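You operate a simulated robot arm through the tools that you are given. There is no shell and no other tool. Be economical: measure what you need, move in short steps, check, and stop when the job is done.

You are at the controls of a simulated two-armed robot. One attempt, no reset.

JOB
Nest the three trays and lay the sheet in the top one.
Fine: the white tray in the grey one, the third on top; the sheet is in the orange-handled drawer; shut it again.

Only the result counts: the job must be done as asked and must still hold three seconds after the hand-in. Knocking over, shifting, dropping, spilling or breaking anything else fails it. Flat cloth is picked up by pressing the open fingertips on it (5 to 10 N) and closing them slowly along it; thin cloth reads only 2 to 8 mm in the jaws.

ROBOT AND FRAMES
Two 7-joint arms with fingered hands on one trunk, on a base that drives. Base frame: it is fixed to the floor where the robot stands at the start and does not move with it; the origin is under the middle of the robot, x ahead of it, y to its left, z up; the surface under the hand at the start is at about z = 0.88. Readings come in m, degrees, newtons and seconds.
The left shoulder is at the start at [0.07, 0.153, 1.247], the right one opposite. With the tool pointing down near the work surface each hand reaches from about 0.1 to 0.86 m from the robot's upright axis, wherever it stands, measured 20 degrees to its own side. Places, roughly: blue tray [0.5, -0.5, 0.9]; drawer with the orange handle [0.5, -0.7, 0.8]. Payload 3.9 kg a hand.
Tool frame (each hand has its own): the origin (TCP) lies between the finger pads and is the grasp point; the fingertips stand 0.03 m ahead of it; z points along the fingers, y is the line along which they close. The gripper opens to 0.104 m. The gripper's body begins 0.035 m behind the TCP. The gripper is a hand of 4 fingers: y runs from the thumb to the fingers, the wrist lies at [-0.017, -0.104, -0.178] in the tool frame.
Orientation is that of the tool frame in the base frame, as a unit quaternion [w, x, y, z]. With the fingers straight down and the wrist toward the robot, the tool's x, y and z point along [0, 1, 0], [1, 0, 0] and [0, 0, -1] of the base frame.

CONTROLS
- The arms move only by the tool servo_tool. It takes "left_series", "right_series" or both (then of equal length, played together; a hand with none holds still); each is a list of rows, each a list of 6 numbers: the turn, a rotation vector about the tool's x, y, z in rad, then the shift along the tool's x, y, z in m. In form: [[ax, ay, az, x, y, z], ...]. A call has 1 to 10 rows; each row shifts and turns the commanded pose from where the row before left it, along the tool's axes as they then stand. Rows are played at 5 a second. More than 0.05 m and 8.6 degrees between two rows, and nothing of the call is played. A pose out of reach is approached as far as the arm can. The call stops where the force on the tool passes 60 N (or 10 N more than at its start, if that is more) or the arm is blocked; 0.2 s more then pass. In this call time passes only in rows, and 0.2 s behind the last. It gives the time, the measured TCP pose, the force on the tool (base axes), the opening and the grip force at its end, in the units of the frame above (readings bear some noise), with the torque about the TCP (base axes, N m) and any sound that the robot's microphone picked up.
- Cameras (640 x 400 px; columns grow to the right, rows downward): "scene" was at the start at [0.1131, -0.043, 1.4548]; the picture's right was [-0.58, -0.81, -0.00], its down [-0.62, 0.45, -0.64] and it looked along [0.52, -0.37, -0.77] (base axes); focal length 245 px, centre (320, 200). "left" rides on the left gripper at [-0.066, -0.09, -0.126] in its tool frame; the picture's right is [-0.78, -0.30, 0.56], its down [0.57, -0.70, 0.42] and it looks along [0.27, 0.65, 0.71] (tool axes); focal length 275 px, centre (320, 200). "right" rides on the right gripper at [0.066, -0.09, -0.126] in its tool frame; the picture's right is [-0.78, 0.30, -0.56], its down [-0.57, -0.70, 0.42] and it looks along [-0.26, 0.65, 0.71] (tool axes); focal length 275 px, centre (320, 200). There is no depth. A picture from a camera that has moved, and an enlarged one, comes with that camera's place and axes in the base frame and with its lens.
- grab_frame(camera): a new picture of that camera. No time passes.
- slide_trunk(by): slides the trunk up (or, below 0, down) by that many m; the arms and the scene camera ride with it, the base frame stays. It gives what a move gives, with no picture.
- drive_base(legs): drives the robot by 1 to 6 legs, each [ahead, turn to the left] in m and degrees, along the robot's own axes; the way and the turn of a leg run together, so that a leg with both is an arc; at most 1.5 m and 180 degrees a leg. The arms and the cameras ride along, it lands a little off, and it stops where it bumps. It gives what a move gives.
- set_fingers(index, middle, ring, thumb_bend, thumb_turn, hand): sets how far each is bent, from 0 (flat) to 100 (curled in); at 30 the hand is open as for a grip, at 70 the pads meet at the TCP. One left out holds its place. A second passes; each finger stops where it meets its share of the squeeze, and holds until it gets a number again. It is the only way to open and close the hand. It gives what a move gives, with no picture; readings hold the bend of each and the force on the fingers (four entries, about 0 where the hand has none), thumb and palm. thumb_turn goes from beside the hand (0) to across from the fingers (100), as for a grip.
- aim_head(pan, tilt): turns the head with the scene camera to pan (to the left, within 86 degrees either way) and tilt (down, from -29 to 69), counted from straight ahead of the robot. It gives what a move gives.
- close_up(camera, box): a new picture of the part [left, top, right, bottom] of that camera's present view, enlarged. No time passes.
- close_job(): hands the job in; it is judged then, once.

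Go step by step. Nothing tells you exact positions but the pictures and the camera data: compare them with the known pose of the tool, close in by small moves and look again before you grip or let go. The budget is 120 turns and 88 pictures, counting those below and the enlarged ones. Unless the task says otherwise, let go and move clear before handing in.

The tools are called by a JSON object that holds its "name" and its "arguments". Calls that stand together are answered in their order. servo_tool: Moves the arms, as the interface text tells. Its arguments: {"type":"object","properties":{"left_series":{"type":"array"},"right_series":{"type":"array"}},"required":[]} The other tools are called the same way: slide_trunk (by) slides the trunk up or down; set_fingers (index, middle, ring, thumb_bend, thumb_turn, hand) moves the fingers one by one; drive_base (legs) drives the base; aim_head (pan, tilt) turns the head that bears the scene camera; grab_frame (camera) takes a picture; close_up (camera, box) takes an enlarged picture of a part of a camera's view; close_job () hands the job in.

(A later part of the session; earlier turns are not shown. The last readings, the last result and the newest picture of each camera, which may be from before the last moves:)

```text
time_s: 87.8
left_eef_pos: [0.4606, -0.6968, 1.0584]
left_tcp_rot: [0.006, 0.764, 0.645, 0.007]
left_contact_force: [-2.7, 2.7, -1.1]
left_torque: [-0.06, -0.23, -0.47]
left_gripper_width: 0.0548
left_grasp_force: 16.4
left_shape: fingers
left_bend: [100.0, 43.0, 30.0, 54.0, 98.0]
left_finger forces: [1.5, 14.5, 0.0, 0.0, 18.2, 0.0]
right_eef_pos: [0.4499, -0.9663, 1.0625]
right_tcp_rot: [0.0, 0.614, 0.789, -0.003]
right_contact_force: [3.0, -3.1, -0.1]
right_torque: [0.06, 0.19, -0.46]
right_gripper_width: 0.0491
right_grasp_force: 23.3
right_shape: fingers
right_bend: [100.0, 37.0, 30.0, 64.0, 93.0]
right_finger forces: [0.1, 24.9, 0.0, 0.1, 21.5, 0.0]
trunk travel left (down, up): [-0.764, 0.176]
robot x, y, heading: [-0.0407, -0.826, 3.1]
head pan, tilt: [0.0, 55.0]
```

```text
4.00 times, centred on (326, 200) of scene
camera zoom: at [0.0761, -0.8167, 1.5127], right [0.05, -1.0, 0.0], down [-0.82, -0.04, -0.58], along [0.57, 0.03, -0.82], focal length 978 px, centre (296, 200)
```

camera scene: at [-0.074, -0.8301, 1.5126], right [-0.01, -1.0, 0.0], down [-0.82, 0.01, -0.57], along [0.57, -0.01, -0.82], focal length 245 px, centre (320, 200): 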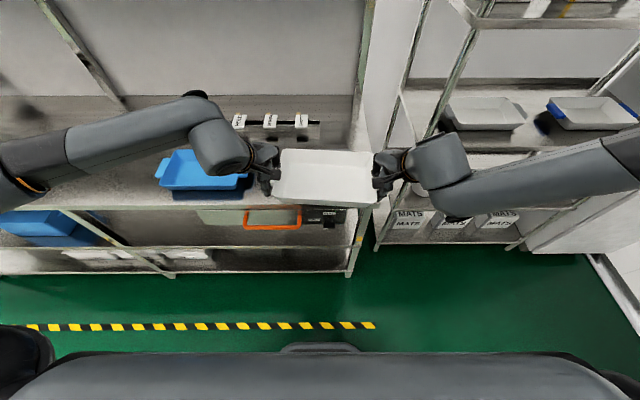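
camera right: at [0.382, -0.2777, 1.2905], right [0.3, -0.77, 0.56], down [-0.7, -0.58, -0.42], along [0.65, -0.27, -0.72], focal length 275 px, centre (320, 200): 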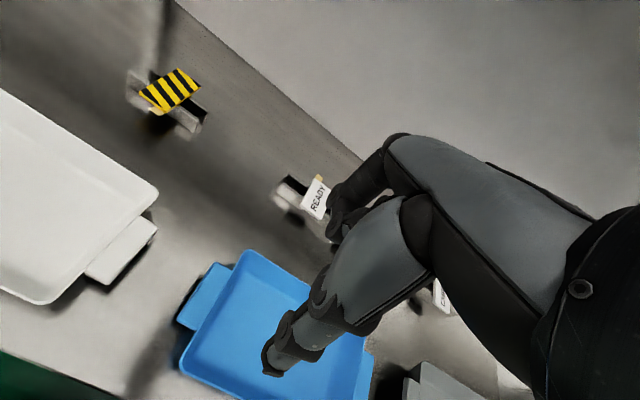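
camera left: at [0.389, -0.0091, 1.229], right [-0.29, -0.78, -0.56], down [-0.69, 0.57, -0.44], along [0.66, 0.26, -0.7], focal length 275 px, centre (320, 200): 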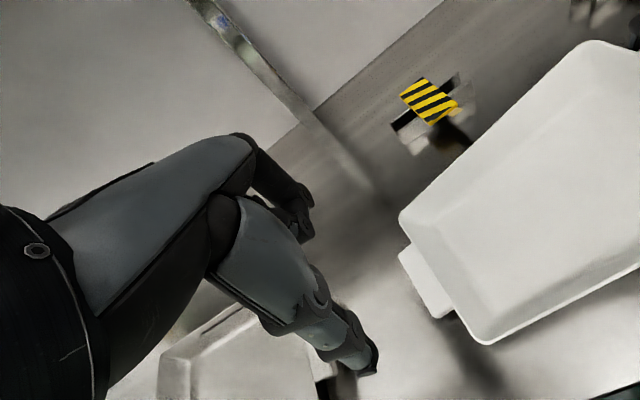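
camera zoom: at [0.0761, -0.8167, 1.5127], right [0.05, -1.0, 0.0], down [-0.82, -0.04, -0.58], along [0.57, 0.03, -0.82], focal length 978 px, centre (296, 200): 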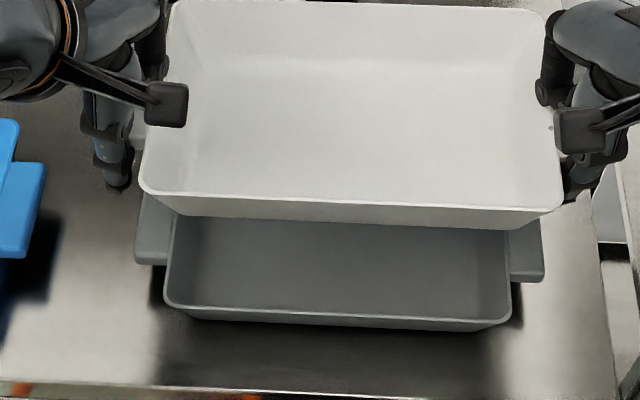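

{"name": "servo_tool", "arguments": {"left_series": [[0, 0, 0.009, 0.004, 0.0056, 0]], "right_series": [[0, 0, 0.009, 0.002, 0.0044, 0]]}}

{"name": "slide_trunk", "arguments": {"by": -0.085}}

{"name": "close_up", "arguments": {"camera": "scene", "box": [246, 130, 406, 230]}}

```text
time_s: 88.2
left_eef_pos: [0.4708, -0.6924, 1.0551]
left_tcp_rot: [0.006, 0.767, 0.641, 0.004]
left_contact_force: [-2.9, 3.2, -1.6]
left_torque: [-0.09, -0.15, -0.51]
left_gripper_width: 0.0548
left_grasp_force: 17.0
left_shape: fingers
left_bend: [100.0, 43.0, 30.0, 54.0, 98.0]
left_finger forces: [1.3, 14.6, 0.0, 0.0, 18.1, 0.0]
right_eef_pos: [0.4573, -0.9611, 1.0605]
right_tcp_rot: [-0.002, 0.617, 0.787, -0.005]
right_contact_force: [3.3, -3.5, -0.7]
right_torque: [0.01, 0.22, -0.44]
right_gripper_width: 0.049
right_grasp_force: 23.4
right_shape: fingers
right_bend: [100.0, 37.0, 30.0, 64.0, 93.0]
right_finger forces: [0.1, 24.8, 0.0, 0.1, 21.5, 0.0]
trunk travel left (down, up): [-0.764, 0.176]
robot x, y, heading: [-0.0418, -0.818, 2.8]
head pan, tilt: [0.0, 55.0]
```

```text
time_s: 89.5
left_eef_pos: [0.4705, -0.6912, 0.9722]
left_tcp_rot: [0.005, 0.768, 0.641, 0.006]
left_contact_force: [-3.5, 3.2, -0.3]
left_torque: [-0.05, -0.17, -0.48]
left_gripper_width: 0.0553
left_grasp_force: 17.3
left_shape: fingers
left_bend: [100.0, 43.0, 30.0, 54.0, 98.0]
left_finger forces: [1.2, 14.6, 0.0, 0.0, 18.2, 0.0]
right_eef_pos: [0.4567, -0.9626, 0.9749]
right_tcp_rot: [0.0, 0.617, 0.787, -0.003]
right_contact_force: [3.1, -3.9, -0.7]
right_torque: [0.06, 0.19, -0.46]
right_gripper_width: 0.0491
right_grasp_force: 22.7
right_shape: fingers
right_bend: [100.0, 37.0, 30.0, 64.0, 93.0]
right_finger forces: [0.1, 24.9, 0.0, 0.0, 21.3, 0.0]
trunk travel left (down, up): [-0.679, 0.261]
robot x, y, heading: [-0.0399, -0.8237, 3.0]
head pan, tilt: [0.0, 55.0]
```

```text
4.00 times, centred on (326, 180) of scene
camera zoom: at [0.0793, -0.8149, 1.4274], right [0.05, -1.0, 0.0], down [-0.82, -0.04, -0.57], along [0.57, 0.03, -0.82], focal length 978 px, centre (296, 280)
```

zoom: 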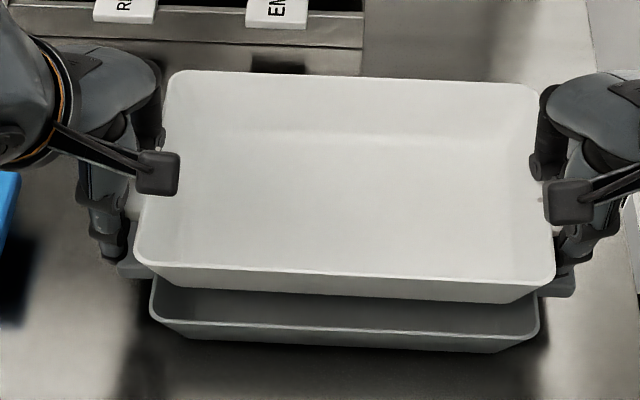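

Aligned to within about 2 mm. Lowering into the grey tray.

{"name": "slide_trunk", "arguments": {"by": -0.028}}

{"name": "slide_trunk", "arguments": {"by": -0.008}}

{"name": "close_up", "arguments": {"camera": "scene", "box": [246, 120, 406, 220]}}

```text
time_s: 90.2
left_eef_pos: [0.468, -0.6934, 0.955]
left_tcp_rot: [0.013, 0.766, 0.642, 0.012]
left_contact_force: [-3.4, 13.2, 49.5]
left_torque: [0.3, -0.54, 0.05]
left_gripper_width: 0.0544
left_grasp_force: 39.1
left_shape: fingers
left_bend: [100.0, 41.0, 30.0, 56.0, 99.0]
left_finger forces: [4.4, 34.8, 0.0, 0.0, 38.7, 0.0]
right_eef_pos: [0.4533, -0.9606, 0.9554]
right_tcp_rot: [0.005, 0.618, 0.786, 0.0]
right_contact_force: [4.1, -11.4, 28.5]
right_torque: [0.07, -1.59, -0.92]
right_gripper_width: 0.0485
right_grasp_force: 34.7
right_shape: fingers
right_bend: [100.0, 34.0, 30.0, 65.0, 93.0]
right_finger forces: [1.5, 50.5, 0.1, 0.0, 18.4, 0.0]
trunk travel left (down, up): [-0.651, 0.289]
robot x, y, heading: [-0.0418, -0.8265, 2.8]
head pan, tilt: [0.0, 55.0]
```

```text
time_s: 90.6
left_eef_pos: [0.4707, -0.6924, 0.9544]
left_tcp_rot: [0.019, 0.766, 0.642, 0.014]
left_contact_force: [-8.8, 8.5, 28.2]
left_torque: [0.12, 0.49, -0.16]
left_gripper_width: 0.056
left_grasp_force: 29.4
left_shape: fingers
left_bend: [100.0, 43.0, 30.0, 53.0, 98.0]
left_finger forces: [0.7, 21.1, 0.0, 0.0, 37.0, 0.1]
right_eef_pos: [0.4575, -0.9606, 0.9564]
right_tcp_rot: [0.009, 0.618, 0.786, 0.004]
right_contact_force: [-3.8, -7.6, 25.8]
right_torque: [0.22, -0.72, -0.36]
right_gripper_width: 0.0489
right_grasp_force: 36.8
right_shape: fingers
right_bend: [100.0, 36.0, 30.0, 65.0, 93.0]
right_finger forces: [0.6, 48.4, 0.0, 0.0, 24.4, 0.0]
trunk travel left (down, up): [-0.649, 0.291]
robot x, y, heading: [-0.0435, -0.8221, 2.8]
head pan, tilt: [0.0, 55.0]
stopped: the force on the tool passed its limit at 63 N (the readings are from after the stop); the commanded pose is now the measured one
```

```text
4.00 times, centred on (326, 170) of scene
camera zoom: at [0.0719, -0.8144, 1.3974], right [0.05, -1.0, 0.0], down [-0.81, -0.04, -0.58], along [0.58, 0.03, -0.82], focal length 978 px, centre (296, 320)
```

zoom: 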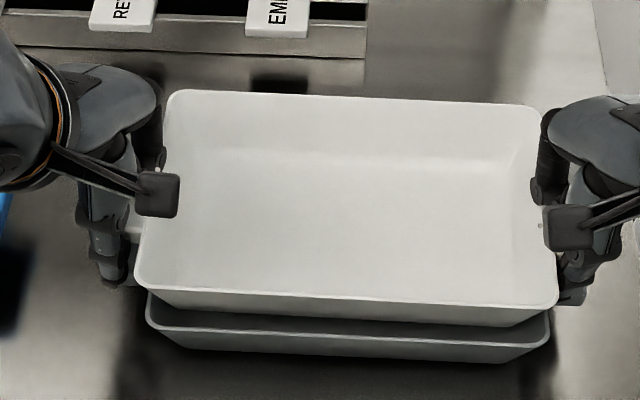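

The fingertips are resting on the grey tabs, so the tray can't go lower while held. I'll ease up slightly and release one end at a time, letting it settle the last 2 cm.

{"name": "slide_trunk", "arguments": {"by": 0.003}}

{"name": "set_fingers", "arguments": {"hand": "left", "middle": 22, "thumb_bend": 22}}

{"name": "close_up", "arguments": {"camera": "scene", "box": [246, 120, 406, 220]}}

```text
time_s: 91.1
left_eef_pos: [0.4697, -0.692, 0.9556]
left_tcp_rot: [0.016, 0.766, 0.642, 0.013]
left_contact_force: [-5.7, 3.4, 20.1]
left_torque: [0.03, -0.14, -0.35]
left_gripper_width: 0.0551
left_grasp_force: 25.0
left_shape: fingers
left_bend: [100.0, 43.0, 30.0, 54.0, 98.0]
left_finger forces: [0.8, 23.0, 0.1, 0.0, 26.5, 0.0]
right_eef_pos: [0.4574, -0.9616, 0.9558]
right_tcp_rot: [0.006, 0.618, 0.786, 0.001]
right_contact_force: [0.6, -1.9, 17.8]
right_torque: [0.28, -0.8, -0.34]
right_gripper_width: 0.0487
right_grasp_force: 31.9
right_shape: fingers
right_bend: [100.0, 36.0, 30.0, 65.0, 93.0]
right_finger forces: [0.7, 43.0, 0.0, 0.0, 20.6, 0.0]
trunk travel left (down, up): [-0.652, 0.288]
robot x, y, heading: [-0.0445, -0.8221, 2.9]
head pan, tilt: [0.0, 55.0]
```

```text
time_s: 92.1
left_eef_pos: [0.4717, -0.6933, 0.9549]
left_tcp_rot: [0.015, 0.767, 0.641, 0.012]
left_contact_force: [0.4, 0.9, -0.2]
left_torque: [0.0, 0.02, -0.02]
left_gripper_width: 0.0677
left_grasp_force: 0.0
left_shape: fingers
left_bend: [100.0, 22.0, 30.0, 22.0, 97.0]
left_finger forces: [0.1, 0.0, 0.1, 0.0, 0.0, 0.1]
right_eef_pos: [0.4571, -0.9619, 0.9551]
right_tcp_rot: [0.006, 0.618, 0.786, 0.001]
right_contact_force: [-0.9, -4.2, 30.1]
right_torque: [0.0, -1.44, -0.26]
right_gripper_width: 0.0491
right_grasp_force: 36.3
right_shape: fingers
right_bend: [100.0, 35.0, 30.0, 64.0, 94.0]
right_finger forces: [0.0, 50.1, 0.1, 0.1, 22.6, 0.0]
trunk travel left (down, up): [-0.652, 0.288]
robot x, y, heading: [-0.0455, -0.8224, 3.0]
head pan, tilt: [0.0, 55.0]
```

```text
4.00 times, centred on (326, 170) of scene
camera zoom: at [0.0746, -0.8148, 1.4006], right [0.05, -1.0, 0.0], down [-0.82, -0.04, -0.58], along [0.58, 0.03, -0.82], focal length 978 px, centre (296, 320)
```

zoom: 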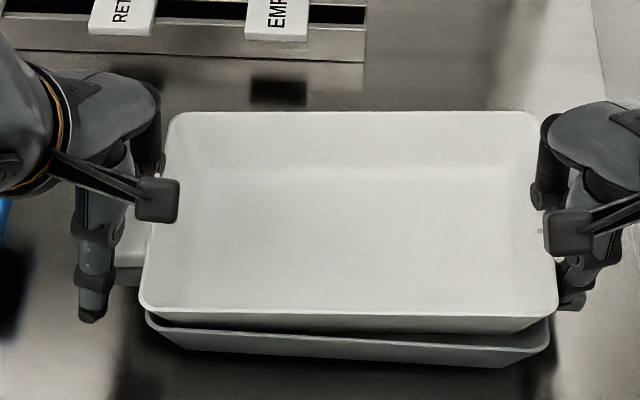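

{"name": "set_fingers", "arguments": {"hand": "right", "middle": 22, "thumb_bend": 22}}

{"name": "close_up", "arguments": {"camera": "scene", "box": [246, 120, 406, 220]}}

```text
time_s: 93.1
left_eef_pos: [0.4744, -0.6931, 0.951]
left_tcp_rot: [0.013, 0.766, 0.642, 0.01]
left_contact_force: [-0.7, 0.7, -0.8]
left_torque: [0.01, 0.02, 0.02]
left_gripper_width: 0.0677
left_grasp_force: 0.0
left_shape: fingers
left_bend: [100.0, 22.0, 30.0, 22.0, 97.0]
left_finger forces: [0.1, 0.0, 0.0, 0.0, 0.1, 0.0]
right_eef_pos: [0.4614, -0.9609, 0.9523]
right_tcp_rot: [0.004, 0.618, 0.787, -0.001]
right_contact_force: [0.0, 0.0, -0.5]
right_torque: [0.02, 0.01, -0.05]
right_gripper_width: 0.0675
right_grasp_force: 0.3
right_shape: fingers
right_bend: [100.0, 22.0, 30.0, 22.0, 97.0]
right_finger forces: [0.0, 0.8, 0.0, 0.0, 0.1, 0.0]
trunk travel left (down, up): [-0.652, 0.288]
robot x, y, heading: [-0.0418, -0.8222, 3.0]
head pan, tilt: [0.0, 55.0]
```

```text
4.00 times, centred on (326, 170) of scene
camera zoom: at [0.0796, -0.8152, 1.4], right [0.05, -1.0, 0.0], down [-0.82, -0.04, -0.57], along [0.57, 0.03, -0.82], focal length 978 px, centre (296, 320)
```

zoom: 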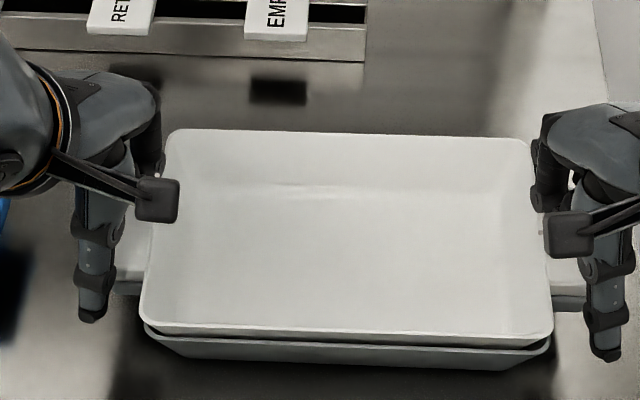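

White is nested in grey. Raising the hands and driving to the blue tray.

{"name": "slide_trunk", "arguments": {"by": 0.14}}

{"name": "drive_base", "arguments": {"legs": [[-0.36, -3], [0, 90], [0.37, 0], [0, -90], [0.29, 0]]}}

{"name": "grab_frame", "arguments": {"camera": "scene"}}

```text
time_s: 94.8
left_eef_pos: [0.4741, -0.6921, 1.0912]
left_tcp_rot: [0.013, 0.766, 0.642, 0.01]
left_contact_force: [-0.1, 0.3, -0.1]
left_torque: [-0.03, 0.02, -0.02]
left_gripper_width: 0.0675
left_grasp_force: 0.1
left_shape: fingers
left_bend: [100.0, 22.0, 30.0, 22.0, 97.0]
left_finger forces: [0.0, 0.0, 0.0, 0.1, 0.1, 0.0]
right_eef_pos: [0.4602, -0.9622, 1.0925]
right_tcp_rot: [0.004, 0.618, 0.786, -0.001]
right_contact_force: [1.0, 0.3, -0.7]
right_torque: [-0.02, 0.01, -0.04]
right_gripper_width: 0.0677
right_grasp_force: 0.1
right_shape: fingers
right_bend: [100.0, 22.0, 30.0, 22.0, 97.0]
right_finger forces: [0.0, 0.0, 0.1, 0.0, 0.0, 0.0]
trunk travel left (down, up): [-0.792, 0.148]
robot x, y, heading: [-0.0426, -0.8254, 3.0]
head pan, tilt: [0.0, 55.0]
```

```text
time_s: 108.2
left_eef_pos: [0.4089, -0.371, 1.093]
left_tcp_rot: [0.014, 0.782, 0.623, 0.011]
left_contact_force: [0.1, 1.3, -0.3]
left_torque: [0.01, -0.01, 0.01]
left_gripper_width: 0.0676
left_grasp_force: 0.1
left_shape: fingers
left_bend: [100.0, 22.0, 30.0, 22.0, 97.0]
left_finger forces: [0.1, 0.0, 0.0, 0.0, 0.0, 0.1]
right_eef_pos: [0.383, -0.6387, 1.0938]
right_tcp_rot: [0.004, 0.637, 0.771, -0.001]
right_contact_force: [0.4, 0.3, -0.3]
right_torque: [-0.03, -0.01, 0.01]
right_gripper_width: 0.0678
right_grasp_force: 0.1
right_shape: fingers
right_bend: [100.0, 22.0, 30.0, 22.0, 97.0]
right_finger forces: [0.0, 0.0, 0.0, 0.0, 0.0, 0.0]
trunk travel left (down, up): [-0.792, 0.148]
robot x, y, heading: [-0.1119, -0.4773, -0.1]
head pan, tilt: [0.0, 55.0]
```

```text
34 pictures are left
camera scene: at [0.0078, -0.4731, 1.5403], right [0.0, -1.0, 0.0], down [-0.82, 0.0, -0.57], along [0.57, 0.0, -0.82], focal length 245 px, centre (320, 200)
```

scene: 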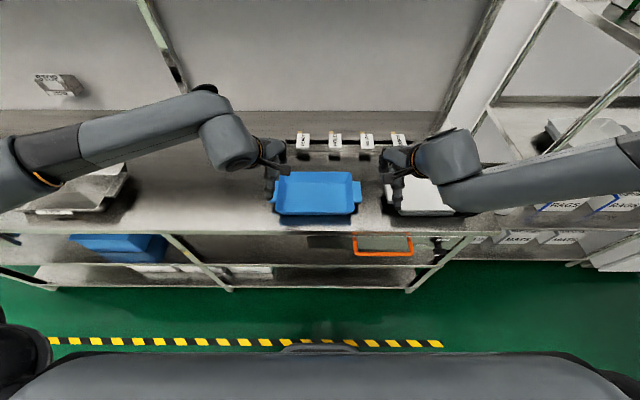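

{"name": "close_up", "arguments": {"camera": "scene", "box": [252, 150, 380, 230]}}

```text
5.00 times, centred on (316, 190) of scene
camera zoom: at [0.0078, -0.4731, 1.5403], right [0.0, -1.0, 0.0], down [-0.82, 0.0, -0.57], along [0.57, 0.0, -0.82], focal length 1223 px, centre (340, 250)
```

zoom: 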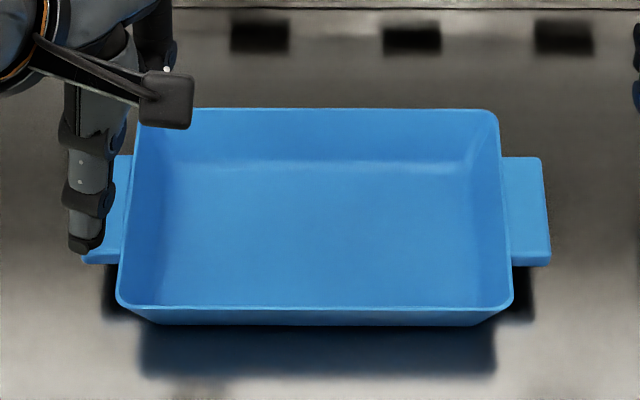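

{"name": "drive_base", "arguments": {"legs": [[0.075, 0]]}}

{"name": "servo_tool", "arguments": {"left_series": [[0, 0, 0, 0.0187, -0.0071, 0], [0, 0, 0, 0.0187, -0.0071, 0]], "right_series": [[0, 0, -0.01, 0.0208, 0.0137, 0], [0, 0, -0.01, 0.0208, 0.0137, 0]]}}

{"name": "slide_trunk", "arguments": {"by": -0.1}}

{"name": "close_up", "arguments": {"camera": "scene", "box": [224, 120, 416, 240]}}

```text
time_s: 109.2
left_eef_pos: [0.4729, -0.3712, 1.0983]
left_tcp_rot: [0.018, 0.783, 0.622, 0.015]
left_contact_force: [0.0, -0.8, 0.8]
left_torque: [0.02, -0.06, -0.01]
left_gripper_width: 0.0676
left_grasp_force: 0.0
left_shape: fingers
left_bend: [100.0, 22.0, 30.0, 22.0, 97.0]
left_finger forces: [0.1, 0.0, 0.0, 0.0, 0.0, 0.0]
right_eef_pos: [0.446, -0.6392, 1.1003]
right_tcp_rot: [0.008, 0.637, 0.771, 0.004]
right_contact_force: [-0.5, 0.1, -0.1]
right_torque: [-0.01, -0.06, -0.02]
right_gripper_width: 0.0679
right_grasp_force: 0.1
right_shape: fingers
right_bend: [100.0, 22.0, 30.0, 22.0, 97.0]
right_finger forces: [0.0, 0.1, 0.1, 0.0, 0.0, 0.0]
trunk travel left (down, up): [-0.792, 0.148]
robot x, y, heading: [-0.0441, -0.4771, -0.2]
head pan, tilt: [0.0, 55.0]
```

```text
time_s: 109.8
left_eef_pos: [0.4753, -0.3285, 1.0943]
left_tcp_rot: [0.016, 0.782, 0.623, 0.012]
left_contact_force: [-0.2, 0.0, 0.7]
left_torque: [-0.01, -0.06, 0.01]
left_gripper_width: 0.0675
left_grasp_force: 0.1
left_shape: fingers
left_bend: [100.0, 22.0, 30.0, 22.0, 97.0]
left_finger forces: [0.1, 0.1, 0.0, 0.0, 0.1, 0.1]
right_eef_pos: [0.4663, -0.598, 1.1002]
right_tcp_rot: [0.006, 0.629, 0.777, 0.002]
right_contact_force: [0.2, -0.2, 1.8]
right_torque: [0.01, -0.05, 0.0]
right_gripper_width: 0.0675
right_grasp_force: 0.1
right_shape: fingers
right_bend: [100.0, 22.0, 30.0, 22.0, 97.0]
right_finger forces: [0.0, 0.0, 0.0, 0.0, 0.0, 0.1]
right hand out of reach, approached as far as the arm can: row 2
trunk travel left (down, up): [-0.792, 0.148]
robot x, y, heading: [-0.0401, -0.4726, 0.1]
head pan, tilt: [0.0, 55.0]
```

```text
time_s: 111.1
left_eef_pos: [0.479, -0.3302, 0.9916]
left_tcp_rot: [0.015, 0.783, 0.622, 0.012]
left_contact_force: [-0.1, 0.1, 0.6]
left_torque: [0.02, 0.0, -0.01]
left_gripper_width: 0.0676
left_grasp_force: 0.0
left_shape: fingers
left_bend: [100.0, 22.0, 30.0, 22.0, 97.0]
left_finger forces: [0.0, 0.0, 0.0, 0.1, 0.1, 0.0]
right_eef_pos: [0.4693, -0.5986, 0.9984]
right_tcp_rot: [0.005, 0.63, 0.777, 0.001]
right_contact_force: [0.3, -0.1, -0.1]
right_torque: [0.02, 0.02, 0.0]
right_gripper_width: 0.0676
right_grasp_force: 0.2
right_shape: fingers
right_bend: [100.0, 22.0, 30.0, 22.0, 97.0]
right_finger forces: [0.0, 0.0, 0.0, 0.0, 0.0, 0.0]
trunk travel left (down, up): [-0.692, 0.248]
robot x, y, heading: [-0.0369, -0.4768, 0.4]
head pan, tilt: [0.0, 55.0]
```

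```text
3.33 times, centred on (320, 180) of scene
camera zoom: at [0.0844, -0.4735, 1.4401], right [0.0, -1.0, 0.0], down [-0.82, 0.0, -0.57], along [0.57, 0.0, -0.82], focal length 815 px, centre (320, 267)
```

zoom: 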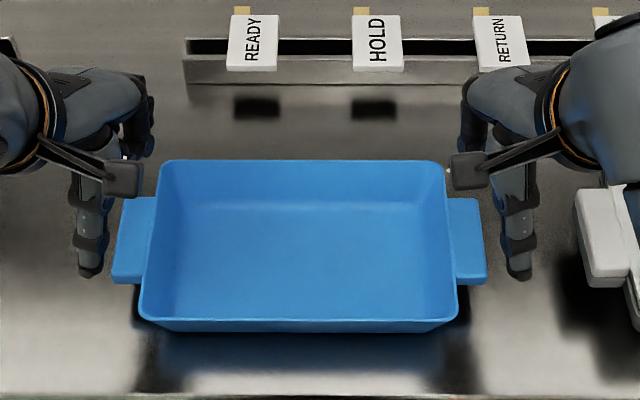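

{"name": "servo_tool", "arguments": {"left_series": [[0, 0, 0, 0.003, 0.0045, 0]], "right_series": [[0, 0, 0, 0.003, 0.0138, 0]]}}

{"name": "slide_trunk", "arguments": {"by": -0.04}}

{"name": "close_up", "arguments": {"camera": "scene", "box": [224, 120, 416, 240]}}

```text
time_s: 111.5
left_eef_pos: [0.4824, -0.3286, 0.9922]
left_tcp_rot: [0.015, 0.783, 0.622, 0.01]
left_contact_force: [0.5, 0.3, 0.1]
left_torque: [-0.04, 0.0, 0.0]
left_gripper_width: 0.0678
left_grasp_force: 0.1
left_shape: fingers
left_bend: [100.0, 22.0, 30.0, 22.0, 97.0]
left_finger forces: [0.0, 0.1, 0.1, 0.0, 0.0, 0.0]
right_eef_pos: [0.4793, -0.5988, 1.0051]
right_tcp_rot: [0.003, 0.629, 0.777, 0.0]
right_contact_force: [0.1, -0.5, 0.4]
right_torque: [0.01, 0.02, 0.03]
right_gripper_width: 0.0678
right_grasp_force: 0.1
right_shape: fingers
right_bend: [100.0, 22.0, 30.0, 22.0, 97.0]
right_finger forces: [0.0, 0.0, 0.0, 0.0, 0.0, 0.1]
right hand out of reach, approached as far as the arm can: row 1
trunk travel left (down, up): [-0.692, 0.248]
robot x, y, heading: [-0.0362, -0.4733, 0.1]
head pan, tilt: [0.0, 55.0]
```

```text
time_s: 112.4
left_eef_pos: [0.4837, -0.3282, 0.9531]
left_tcp_rot: [0.014, 0.783, 0.622, 0.012]
left_contact_force: [0.2, -0.8, 0.0]
left_torque: [-0.02, 0.0, 0.01]
left_gripper_width: 0.0676
left_grasp_force: 0.0
left_shape: fingers
left_bend: [100.0, 22.0, 30.0, 22.0, 97.0]
left_finger forces: [0.0, 0.0, 0.0, 0.1, 0.0, 0.0]
right_eef_pos: [0.479, -0.5985, 0.9657]
right_tcp_rot: [0.003, 0.629, 0.777, 0.001]
right_contact_force: [0.5, -0.3, 0.6]
right_torque: [-0.01, 0.01, 0.02]
right_gripper_width: 0.0674
right_grasp_force: 0.1
right_shape: fingers
right_bend: [100.0, 22.0, 30.0, 22.0, 97.0]
right_finger forces: [0.0, 0.1, 0.1, 0.0, 0.0, 0.0]
trunk travel left (down, up): [-0.652, 0.288]
robot x, y, heading: [-0.0397, -0.4761, 0.0]
head pan, tilt: [0.0, 55.0]
```

```text
3.33 times, centred on (320, 180) of scene
camera zoom: at [0.0843, -0.4734, 1.4001], right [0.0, -1.0, 0.0], down [-0.82, 0.0, -0.57], along [0.57, 0.0, -0.82], focal length 815 px, centre (320, 267)
```

zoom: 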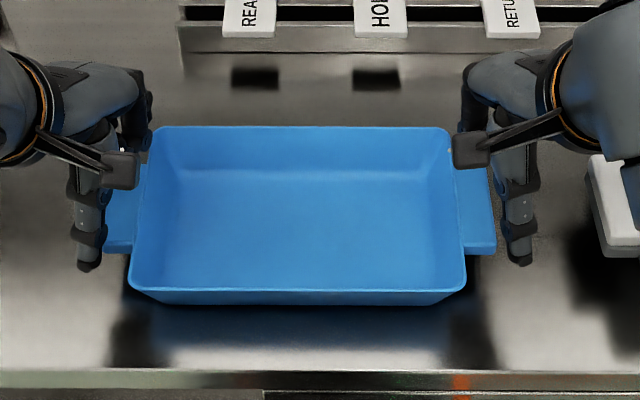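

{"name": "slide_trunk", "arguments": {"by": 0.04}}

{"name": "drive_base", "arguments": {"legs": [[0.03, 0]]}}

{"name": "servo_tool", "arguments": {"left_series": [[0, 0, 0, -0.0096, -0.0286, 0], [0, 0, 0, 0, 0, 0]], "right_series": [[0, 0, 0, 0.0, -0.0241, 0], [0, 0, 0, 0.0138, 0, 0.0126]]}}

{"name": "slide_trunk", "arguments": {"by": -0.045}}

{"name": "close_up", "arguments": {"camera": "scene", "box": [224, 120, 416, 240]}}

```text
time_s: 113.2
left_eef_pos: [0.4837, -0.329, 0.9929]
left_tcp_rot: [0.013, 0.782, 0.623, 0.011]
left_contact_force: [-0.6, 0.6, -0.4]
left_torque: [-0.02, -0.01, 0.03]
left_gripper_width: 0.0676
left_grasp_force: 0.1
left_shape: fingers
left_bend: [100.0, 22.0, 30.0, 22.0, 97.0]
left_finger forces: [0.0, 0.1, 0.0, 0.0, 0.0, 0.1]
right_eef_pos: [0.48, -0.5991, 1.0052]
right_tcp_rot: [0.003, 0.629, 0.777, 0.0]
right_contact_force: [-0.2, -0.8, -0.6]
right_torque: [0.03, 0.03, 0.0]
right_gripper_width: 0.068
right_grasp_force: 0.1
right_shape: fingers
right_bend: [100.0, 22.0, 30.0, 22.0, 97.0]
right_finger forces: [0.1, 0.1, 0.0, 0.0, 0.0, 0.0]
trunk travel left (down, up): [-0.692, 0.248]
robot x, y, heading: [-0.0403, -0.4763, -0.2]
head pan, tilt: [0.0, 55.0]
```

```text
time_s: 114.0
left_eef_pos: [0.5079, -0.3286, 0.9967]
left_tcp_rot: [0.016, 0.783, 0.622, 0.013]
left_contact_force: [0.6, 0.0, 0.8]
left_torque: [0.03, -0.06, -0.01]
left_gripper_width: 0.068
left_grasp_force: 0.0
left_shape: fingers
left_bend: [100.0, 22.0, 30.0, 22.0, 97.0]
left_finger forces: [0.1, 0.0, 0.0, 0.0, 0.0, 0.0]
right_eef_pos: [0.5042, -0.5993, 1.007]
right_tcp_rot: [0.006, 0.629, 0.778, 0.004]
right_contact_force: [0.4, -1.1, 1.2]
right_torque: [-0.04, -0.07, -0.02]
right_gripper_width: 0.0675
right_grasp_force: 0.1
right_shape: fingers
right_bend: [100.0, 22.0, 30.0, 22.0, 97.0]
right_finger forces: [0.0, 0.0, 0.0, 0.0, 0.0, 0.0]
trunk travel left (down, up): [-0.692, 0.248]
robot x, y, heading: [-0.0085, -0.4773, -0.1]
head pan, tilt: [0.0, 55.0]
```

```text
time_s: 114.6
left_eef_pos: [0.4818, -0.3327, 0.9925]
left_tcp_rot: [0.014, 0.782, 0.622, 0.012]
left_contact_force: [0.2, -0.5, -0.5]
left_torque: [0.0, 0.01, -0.02]
left_gripper_width: 0.0676
left_grasp_force: 0.1
left_shape: fingers
left_bend: [100.0, 22.0, 30.0, 22.0, 97.0]
left_finger forces: [0.0, 0.0, 0.0, 0.0, 0.1, 0.0]
right_eef_pos: [0.4817, -0.591, 0.9927]
right_tcp_rot: [0.004, 0.629, 0.777, 0.0]
right_contact_force: [0.6, 0.0, 0.4]
right_torque: [-0.01, 0.01, 0.0]
right_gripper_width: 0.0677
right_grasp_force: 0.1
right_shape: fingers
right_bend: [100.0, 22.0, 30.0, 22.0, 97.0]
right_finger forces: [0.0, 0.0, 0.0, 0.0, 0.1, 0.1]
trunk travel left (down, up): [-0.692, 0.248]
robot x, y, heading: [-0.0083, -0.4739, 0.0]
head pan, tilt: [0.0, 55.0]
```

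```text
time_s: 115.5
left_eef_pos: [0.4832, -0.3322, 0.9485]
left_tcp_rot: [0.014, 0.783, 0.622, 0.011]
left_contact_force: [-0.2, -0.2, 0.3]
left_torque: [0.0, -0.09, 0.03]
left_gripper_width: 0.0674
left_grasp_force: 0.1
left_shape: fingers
left_bend: [100.0, 22.0, 30.0, 22.0, 97.0]
left_finger forces: [0.1, 0.6, 0.1, 0.0, 0.1, 0.1]
right_eef_pos: [0.4812, -0.5924, 0.9473]
right_tcp_rot: [0.004, 0.629, 0.777, 0.001]
right_contact_force: [-0.1, 0.5, -0.5]
right_torque: [0.0, 0.04, -0.03]
right_gripper_width: 0.0677
right_grasp_force: 0.1
right_shape: fingers
right_bend: [100.0, 22.0, 30.0, 22.0, 97.0]
right_finger forces: [0.1, 0.1, 0.0, 0.0, 0.1, 0.0]
trunk travel left (down, up): [-0.647, 0.293]
robot x, y, heading: [-0.0068, -0.4744, 0.0]
head pan, tilt: [0.0, 55.0]
```

```text
3.33 times, centred on (320, 180) of scene
camera zoom: at [0.1135, -0.4735, 1.3951], right [0.0, -1.0, 0.0], down [-0.82, 0.0, -0.57], along [0.57, 0.0, -0.82], focal length 815 px, centre (320, 267)
```

zoom: 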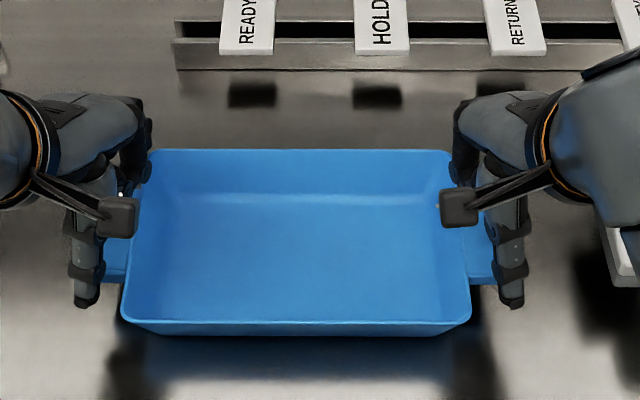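

{"name": "servo_tool", "arguments": {"left_series": [[0, 0, 0, 0, 0.002, -0.004]]}}

{"name": "slide_trunk", "arguments": {"by": -0.029}}

{"name": "set_fingers", "arguments": {"hand": "right", "middle": 40, "thumb_bend": 50}}

{"name": "set_fingers", "arguments": {"hand": "left", "middle": 75, "thumb_bend": 65}}

{"name": "close_up", "arguments": {"camera": "scene", "box": [224, 130, 416, 250]}}

```text
time_s: 115.9
left_eef_pos: [0.4852, -0.3331, 0.9509]
left_tcp_rot: [0.015, 0.783, 0.622, 0.011]
left_contact_force: [0.0, -0.1, 0.5]
left_torque: [0.0, 0.05, -0.02]
left_gripper_width: 0.0679
left_grasp_force: 0.0
left_shape: fingers
left_bend: [100.0, 22.0, 30.0, 22.0, 97.0]
left_finger forces: [0.1, 0.0, 0.1, 0.1, 0.0, 0.0]
right_eef_pos: [0.4808, -0.5912, 0.9475]
right_tcp_rot: [0.003, 0.63, 0.777, 0.001]
right_contact_force: [0.0, 0.2, 0.0]
right_torque: [0.0, 0.03, -0.01]
right_gripper_width: 0.0678
right_grasp_force: 0.1
right_shape: fingers
right_bend: [100.0, 22.0, 30.0, 22.0, 97.0]
right_finger forces: [0.1, 0.1, 0.0, 0.0, 0.1, 0.1]
trunk travel left (down, up): [-0.647, 0.293]
robot x, y, heading: [-0.01, -0.4749, 0.2]
head pan, tilt: [0.0, 55.0]
```

```text
time_s: 116.7
left_eef_pos: [0.4835, -0.3329, 0.9241]
left_tcp_rot: [0.014, 0.783, 0.622, 0.012]
left_contact_force: [-1.5, -0.6, 6.6]
left_torque: [0.03, 0.11, 0.05]
left_gripper_width: 0.0696
left_grasp_force: 5.5
left_shape: fingers
left_bend: [100.0, 21.0, 30.0, 18.0, 97.0]
left_finger forces: [0.0, 2.9, 0.0, 0.0, 6.1, 0.1]
right_eef_pos: [0.4812, -0.592, 0.9187]
right_tcp_rot: [0.004, 0.63, 0.776, 0.001]
right_contact_force: [-0.7, -0.8, 0.4]
right_torque: [0.02, 0.03, -0.03]
right_gripper_width: 0.068
right_grasp_force: 0.5
right_shape: fingers
right_bend: [100.0, 22.0, 30.0, 22.0, 97.0]
right_finger forces: [0.1, 0.5, 0.0, 0.1, 0.3, 0.0]
trunk travel left (down, up): [-0.618, 0.322]
robot x, y, heading: [-0.0047, -0.4726, 0.1]
head pan, tilt: [0.0, 55.0]
```

```text
time_s: 117.7
left_eef_pos: [0.4835, -0.3318, 0.9231]
left_tcp_rot: [0.014, 0.783, 0.622, 0.012]
left_contact_force: [2.0, 2.9, 6.7]
left_torque: [0.04, 0.11, 0.46]
left_gripper_width: 0.0696
left_grasp_force: 5.2
left_shape: fingers
left_bend: [100.0, 21.0, 30.0, 19.0, 96.0]
left_finger forces: [0.0, 5.5, 0.0, 0.0, 4.9, 0.1]
right_eef_pos: [0.4817, -0.5921, 0.9195]
right_tcp_rot: [0.003, 0.63, 0.777, 0.001]
right_contact_force: [-3.0, -3.0, -0.8]
right_torque: [0.0, 0.0, 0.09]
right_gripper_width: 0.0564
right_grasp_force: 2.8
right_shape: fingers
right_bend: [100.0, 39.0, 30.0, 47.0, 98.0]
right_finger forces: [0.0, 1.2, 0.0, 0.0, 4.4, 0.1]
trunk travel left (down, up): [-0.618, 0.322]
robot x, y, heading: [-0.011, -0.4784, 0.2]
head pan, tilt: [0.0, 55.0]
```

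```text
time_s: 118.7
left_eef_pos: [0.4833, -0.3333, 0.9227]
left_tcp_rot: [0.014, 0.783, 0.622, 0.011]
left_contact_force: [-4.4, 4.3, 6.2]
left_torque: [0.11, 0.33, -0.18]
left_gripper_width: 0.0628
left_grasp_force: 21.7
left_shape: fingers
left_bend: [100.0, 25.0, 30.0, 51.0, 97.0]
left_finger forces: [0.0, 19.0, 0.0, 0.0, 24.5, 0.0]
right_eef_pos: [0.4818, -0.5921, 0.9187]
right_tcp_rot: [0.004, 0.63, 0.776, 0.002]
right_contact_force: [1.0, -3.8, -0.1]
right_torque: [-0.01, 0.01, -0.06]
right_gripper_width: 0.0555
right_grasp_force: 2.8
right_shape: fingers
right_bend: [100.0, 38.0, 30.0, 48.0, 98.0]
right_finger forces: [0.2, 3.3, 0.0, 0.0, 2.6, 0.0]
trunk travel left (down, up): [-0.618, 0.322]
robot x, y, heading: [-0.0046, -0.4779, -0.1]
head pan, tilt: [0.0, 55.0]
```

```text
3.33 times, centred on (320, 190) of scene
camera zoom: at [0.1134, -0.4736, 1.3661], right [0.0, -1.0, 0.0], down [-0.82, 0.0, -0.57], along [0.57, 0.0, -0.82], focal length 815 px, centre (320, 233)
```

zoom: 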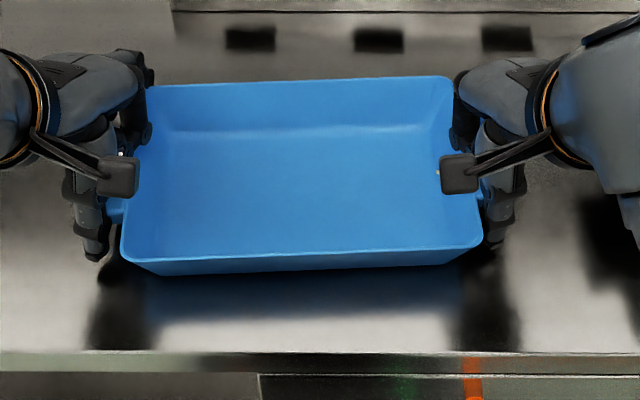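

{"name": "set_fingers", "arguments": {"hand": "right", "middle": 75, "thumb_bend": 68}}

{"name": "slide_trunk", "arguments": {"by": 0.03}}

{"name": "close_up", "arguments": {"camera": "scene", "box": [224, 130, 416, 250]}}

```text
time_s: 119.7
left_eef_pos: [0.4849, -0.3325, 0.9224]
left_tcp_rot: [0.014, 0.783, 0.622, 0.011]
left_contact_force: [-1.1, 5.0, 5.4]
left_torque: [0.08, 0.38, -0.04]
left_gripper_width: 0.0623
left_grasp_force: 21.7
left_shape: fingers
left_bend: [100.0, 25.0, 30.0, 52.0, 97.0]
left_finger forces: [0.0, 20.8, 0.1, 0.0, 22.6, 0.0]
right_eef_pos: [0.4815, -0.5928, 0.9191]
right_tcp_rot: [0.004, 0.63, 0.777, 0.002]
right_contact_force: [-1.5, -5.6, -0.1]
right_torque: [0.01, -0.16, 0.23]
right_gripper_width: 0.0531
right_grasp_force: 15.7
right_shape: fingers
right_bend: [100.0, 38.0, 30.0, 57.0, 98.0]
right_finger forces: [0.4, 14.7, 0.0, 0.1, 16.5, 0.0]
trunk travel left (down, up): [-0.618, 0.322]
robot x, y, heading: [-0.0133, -0.4761, -0.1]
head pan, tilt: [0.0, 55.0]
```

```text
time_s: 120.4
left_eef_pos: [0.4846, -0.3319, 0.9524]
left_tcp_rot: [0.014, 0.783, 0.622, 0.011]
left_contact_force: [1.0, 6.7, -1.5]
left_torque: [0.05, 0.28, -0.08]
left_gripper_width: 0.0621
left_grasp_force: 22.2
left_shape: fingers
left_bend: [100.0, 25.0, 30.0, 52.0, 97.0]
left_finger forces: [0.0, 22.0, 0.0, 0.0, 21.9, 0.1]
right_eef_pos: [0.4829, -0.5922, 0.9491]
right_tcp_rot: [0.003, 0.63, 0.776, 0.001]
right_contact_force: [-1.0, -6.4, -1.1]
right_torque: [0.02, -0.22, 0.16]
right_gripper_width: 0.0527
right_grasp_force: 16.0
right_shape: fingers
right_bend: [100.0, 38.0, 30.0, 57.0, 98.0]
right_finger forces: [0.4, 14.7, 0.1, 0.0, 16.1, 0.1]
trunk travel left (down, up): [-0.648, 0.292]
robot x, y, heading: [-0.0059, -0.476, -0.0]
head pan, tilt: [0.0, 55.0]
```

```text
3.33 times, centred on (320, 190) of scene
camera zoom: at [0.1154, -0.4733, 1.396], right [0.0, -1.0, 0.0], down [-0.82, 0.0, -0.57], along [0.57, 0.0, -0.82], focal length 815 px, centre (320, 233)
```

zoom: 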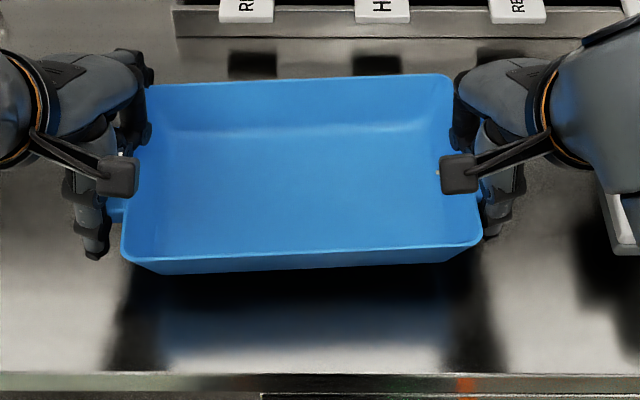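

{"name": "slide_trunk", "arguments": {"by": 0.11}}

{"name": "drive_base", "arguments": {"legs": [[-0.4, 0], [0, -90], [0.365, 0], [0, 88], [0.3, 0]]}}

{"name": "close_up", "arguments": {"camera": "scene", "box": [230, 130, 422, 250]}}

```text
time_s: 121.8
left_eef_pos: [0.484, -0.3336, 1.0619]
left_tcp_rot: [0.014, 0.782, 0.623, 0.011]
left_contact_force: [0.6, 7.1, -1.3]
left_torque: [0.04, 0.24, 0.02]
left_gripper_width: 0.062
left_grasp_force: 22.0
left_shape: fingers
left_bend: [100.0, 25.0, 30.0, 52.0, 97.0]
left_finger forces: [0.0, 22.3, 0.1, 0.0, 21.9, 0.1]
right_eef_pos: [0.4831, -0.5921, 1.0585]
right_tcp_rot: [0.004, 0.63, 0.777, 0.001]
right_contact_force: [0.2, -6.2, -0.9]
right_torque: [-0.01, -0.26, 0.17]
right_gripper_width: 0.0528
right_grasp_force: 15.9
right_shape: fingers
right_bend: [100.0, 38.0, 30.0, 57.0, 98.0]
right_finger forces: [0.3, 14.8, 0.1, 0.0, 16.1, 0.0]
trunk travel left (down, up): [-0.758, 0.182]
robot x, y, heading: [-0.0093, -0.4777, -0.3]
head pan, tilt: [0.0, 55.0]
```

```text
time_s: 135.6
left_eef_pos: [0.3784, -0.725, 1.063]
left_tcp_rot: [0.015, 0.794, 0.608, 0.011]
left_contact_force: [1.8, 7.1, -1.1]
left_torque: [0.07, 0.22, 0.02]
left_gripper_width: 0.062
left_grasp_force: 21.4
left_shape: fingers
left_bend: [100.0, 25.0, 30.0, 52.0, 97.0]
left_finger forces: [0.1, 22.1, 0.0, 0.0, 20.6, 0.0]
right_eef_pos: [0.3657, -0.9845, 1.0592]
right_tcp_rot: [0.003, 0.643, 0.765, 0.001]
right_contact_force: [-1.4, -7.0, -0.9]
right_torque: [-0.01, -0.2, 0.18]
right_gripper_width: 0.0524
right_grasp_force: 15.0
right_shape: fingers
right_bend: [100.0, 38.0, 30.0, 57.0, 98.0]
right_finger forces: [0.3, 14.0, 0.0, 0.0, 15.1, 0.0]
trunk travel left (down, up): [-0.758, 0.182]
robot x, y, heading: [-0.1156, -0.8464, -2.1]
head pan, tilt: [0.0, 55.0]
```

```text
3.33 times, centred on (326, 190) of scene
camera zoom: at [0.0031, -0.8522, 1.5062], right [-0.04, -1.0, 0.0], down [-0.82, 0.03, -0.57], along [0.57, -0.02, -0.82], focal length 815 px, centre (300, 233)
```

zoom: 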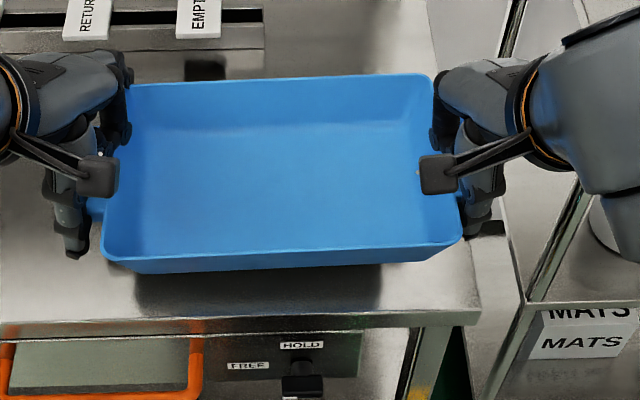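

{"name": "drive_base", "arguments": {"legs": [[0, 1.6], [0.065, 0]]}}

{"name": "close_up", "arguments": {"camera": "scene", "box": [230, 140, 422, 260]}}

```text
time_s: 136.9
left_eef_pos: [0.4278, -0.7119, 1.0689]
left_tcp_rot: [0.018, 0.786, 0.618, 0.017]
left_contact_force: [-0.5, 4.6, -0.5]
left_torque: [0.05, 0.13, -0.04]
left_gripper_width: 0.0614
left_grasp_force: 21.6
left_shape: fingers
left_bend: [100.0, 25.0, 30.0, 52.0, 97.0]
left_finger forces: [0.0, 22.6, 0.0, 0.0, 21.2, 0.0]
right_eef_pos: [0.4228, -0.9719, 1.0654]
right_tcp_rot: [0.009, 0.633, 0.774, 0.005]
right_contact_force: [-0.5, -4.8, -0.7]
right_torque: [-0.04, -0.16, 0.22]
right_gripper_width: 0.0523
right_grasp_force: 14.5
right_shape: fingers
right_bend: [100.0, 38.0, 30.0, 58.0, 98.0]
right_finger forces: [0.3, 14.0, 0.1, 0.1, 14.9, 0.0]
trunk travel left (down, up): [-0.758, 0.182]
robot x, y, heading: [-0.0529, -0.8505, -0.4]
head pan, tilt: [0.0, 55.0]
```

```text
3.33 times, centred on (326, 200) of scene
camera zoom: at [0.0556, -0.8505, 1.5072], right [-0.01, -1.0, 0.0], down [-0.81, 0.01, -0.58], along [0.58, -0.01, -0.81], focal length 815 px, centre (300, 200)
```

zoom: 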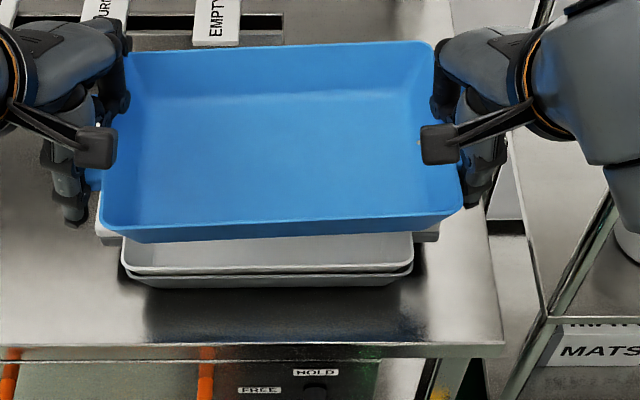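

{"name": "servo_tool", "arguments": {"left_series": [[0, 0, 0.0235, 0.0085, 0.001, 0], [0, 0, 0.0235, 0.0085, 0.001, 0]], "right_series": [[0, 0, 0.0235, 0.0085, -0.0014, 0], [0, 0, 0.0235, 0.0085, -0.0014, 0]]}}

{"name": "drive_base", "arguments": {"legs": [[0.038, 0]]}}

{"name": "slide_trunk", "arguments": {"by": -0.045}}

{"name": "close_up", "arguments": {"camera": "scene", "box": [230, 140, 422, 260]}}

```text
time_s: 137.5
left_eef_pos: [0.4383, -0.6967, 1.0661]
left_tcp_rot: [0.017, 0.801, 0.598, 0.014]
left_contact_force: [-1.4, -8.8, -0.4]
left_torque: [0.09, 0.09, -0.67]
left_gripper_width: 0.0609
left_grasp_force: 20.0
left_shape: fingers
left_bend: [100.0, 25.0, 30.0, 53.0, 96.0]
left_finger forces: [0.1, 20.2, 0.0, 0.0, 20.8, 0.0]
right_eef_pos: [0.4193, -0.9596, 1.0686]
right_tcp_rot: [0.005, 0.649, 0.761, 0.005]
right_contact_force: [0.2, 9.3, -1.1]
right_torque: [-0.06, -0.16, 0.59]
right_gripper_width: 0.0516
right_grasp_force: 14.9
right_shape: fingers
right_bend: [100.0, 37.0, 30.0, 58.0, 96.0]
right_finger forces: [0.2, 15.0, 0.1, 0.0, 14.1, 0.1]
right hand out of reach, approached as far as the arm can: row 1, 2
trunk travel left (down, up): [-0.758, 0.182]
robot x, y, heading: [-0.0566, -0.85, -0.6]
head pan, tilt: [0.0, 55.0]
```

```text
time_s: 138.4
left_eef_pos: [0.4719, -0.6943, 1.0685]
left_tcp_rot: [0.016, 0.8, 0.6, 0.018]
left_contact_force: [-1.3, 0.1, 0.7]
left_torque: [-0.01, -0.09, 0.04]
left_gripper_width: 0.0517
left_grasp_force: 0.0
left_shape: fingers
left_bend: [100.0, 30.0, 30.0, 64.0, 97.0]
left_finger forces: [0.0, 0.1, 0.0, 0.1, 0.0, 0.0]
right_eef_pos: [0.4517, -0.9616, 1.0709]
right_tcp_rot: [0.007, 0.651, 0.759, 0.005]
right_contact_force: [-2.2, -1.0, -2.0]
right_torque: [-0.21, 0.04, 0.13]
right_gripper_width: 0.0515
right_grasp_force: 16.6
right_shape: fingers
right_bend: [100.0, 38.0, 30.0, 59.0, 96.0]
right_finger forces: [0.0, 16.1, 0.0, 0.1, 16.8, 0.0]
trunk travel left (down, up): [-0.758, 0.182]
robot x, y, heading: [-0.0181, -0.8508, -0.6]
head pan, tilt: [0.0, 55.0]
```

```text
time_s: 139.2
left_eef_pos: [0.482, -0.6964, 1.0181]
left_tcp_rot: [0.014, 0.799, 0.601, 0.013]
left_contact_force: [0.2, -0.2, -0.9]
left_torque: [-0.01, 0.01, 0.0]
left_gripper_width: 0.0514
left_grasp_force: 0.0
left_shape: fingers
left_bend: [100.0, 30.0, 30.0, 64.0, 97.0]
left_finger forces: [0.0, 0.1, 0.1, 0.0, 0.0, 0.0]
right_eef_pos: [0.4611, -0.964, 1.0212]
right_tcp_rot: [0.003, 0.651, 0.759, 0.002]
right_contact_force: [-0.4, -0.9, -0.3]
right_torque: [0.07, -0.03, -0.04]
right_gripper_width: 0.0515
right_grasp_force: 15.2
right_shape: fingers
right_bend: [100.0, 38.0, 30.0, 59.0, 95.0]
right_finger forces: [0.0, 15.4, 0.0, 0.1, 15.7, 0.0]
trunk travel left (down, up): [-0.713, 0.227]
robot x, y, heading: [-0.0149, -0.8516, -0.6]
head pan, tilt: [0.0, 55.0]
```

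```text
3.33 times, centred on (326, 200) of scene
camera zoom: at [0.1094, -0.8502, 1.4608], right [-0.01, -1.0, 0.0], down [-0.82, 0.01, -0.57], along [0.57, -0.01, -0.82], focal length 815 px, centre (300, 200)
```

zoom: 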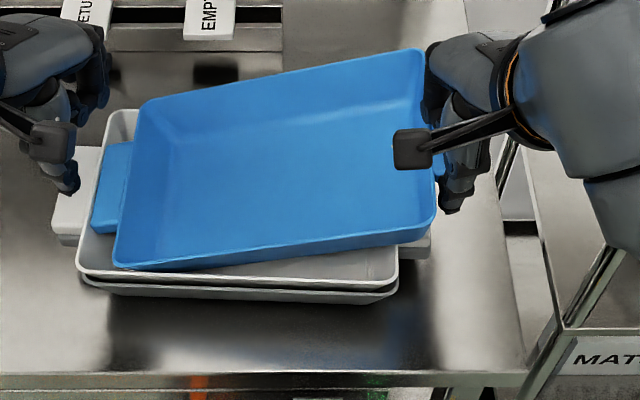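

The left hand slipped because the right one couldn't follow; the right still holds the blue tray, its left end resting inside the white one. Its right end is aligned, so I'll clear the left hand, swing the tray about 4.5° counter-clockwise with the right hand and lower.

{"name": "servo_tool", "arguments": {"left_series": [[0, 0, 0, 0.02, 0, -0.04], [0, 0, 0, 0.02, 0, -0.04], [0, 0, 0, 0.0, 0, -0.02]], "right_series": [[0, 0, -0.025, 0, 0, -0.004], [0, 0, -0.025, 0, 0, -0.004], [0, 0, -0.025, 0, 0, 0]]}}

{"name": "slide_trunk", "arguments": {"by": -0.03}}

{"name": "close_up", "arguments": {"camera": "scene", "box": [230, 130, 422, 250]}}

```text
time_s: 140.1
left_eef_pos: [0.4893, -0.6554, 1.1162]
left_tcp_rot: [0.014, 0.8, 0.6, 0.013]
left_contact_force: [0.1, 0.5, -1.2]
left_torque: [0.0, -0.01, 0.02]
left_gripper_width: 0.0518
left_grasp_force: 0.0
left_shape: fingers
left_bend: [100.0, 30.0, 30.0, 64.0, 97.0]
left_finger forces: [0.0, 0.1, 0.0, 0.0, 0.0, 0.2]
right_eef_pos: [0.4616, -0.9623, 1.0294]
right_tcp_rot: [0.004, 0.622, 0.783, 0.002]
right_contact_force: [0.4, 1.1, -1.2]
right_torque: [0.05, -0.01, -0.31]
right_gripper_width: 0.0512
right_grasp_force: 15.6
right_shape: fingers
right_bend: [100.0, 38.0, 30.0, 59.0, 94.0]
right_finger forces: [0.0, 16.4, 0.0, 0.1, 15.2, 0.1]
trunk travel left (down, up): [-0.713, 0.227]
robot x, y, heading: [-0.0189, -0.8477, -0.7]
head pan, tilt: [0.0, 55.0]
```

```text
time_s: 140.8
left_eef_pos: [0.4881, -0.6558, 1.0861]
left_tcp_rot: [0.014, 0.799, 0.6, 0.014]
left_contact_force: [0.0, 0.3, -0.5]
left_torque: [0.01, -0.02, 0.01]
left_gripper_width: 0.0518
left_grasp_force: 0.1
left_shape: fingers
left_bend: [100.0, 30.0, 30.0, 64.0, 97.0]
left_finger forces: [0.0, 0.0, 0.0, 0.1, 0.0, 0.0]
right_eef_pos: [0.4614, -0.9637, 0.9993]
right_tcp_rot: [0.004, 0.623, 0.783, 0.002]
right_contact_force: [1.8, -1.7, 0.1]
right_torque: [0.08, 0.02, -0.18]
right_gripper_width: 0.0511
right_grasp_force: 16.2
right_shape: fingers
right_bend: [100.0, 38.0, 30.0, 59.0, 95.0]
right_finger forces: [0.0, 16.8, 0.0, 0.1, 15.9, 0.0]
trunk travel left (down, up): [-0.683, 0.257]
robot x, y, heading: [-0.0142, -0.8504, -0.4]
head pan, tilt: [0.0, 55.0]
```

```text
3.33 times, centred on (326, 190) of scene
camera zoom: at [0.1076, -0.8502, 1.431], right [-0.01, -1.0, 0.0], down [-0.82, 0.01, -0.57], along [0.57, -0.01, -0.82], focal length 815 px, centre (300, 233)
```

zoom: 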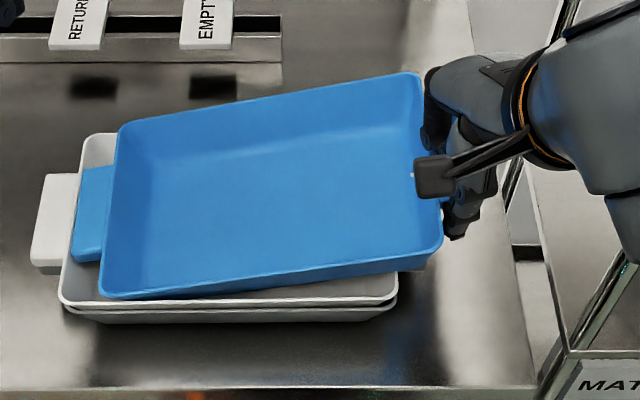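

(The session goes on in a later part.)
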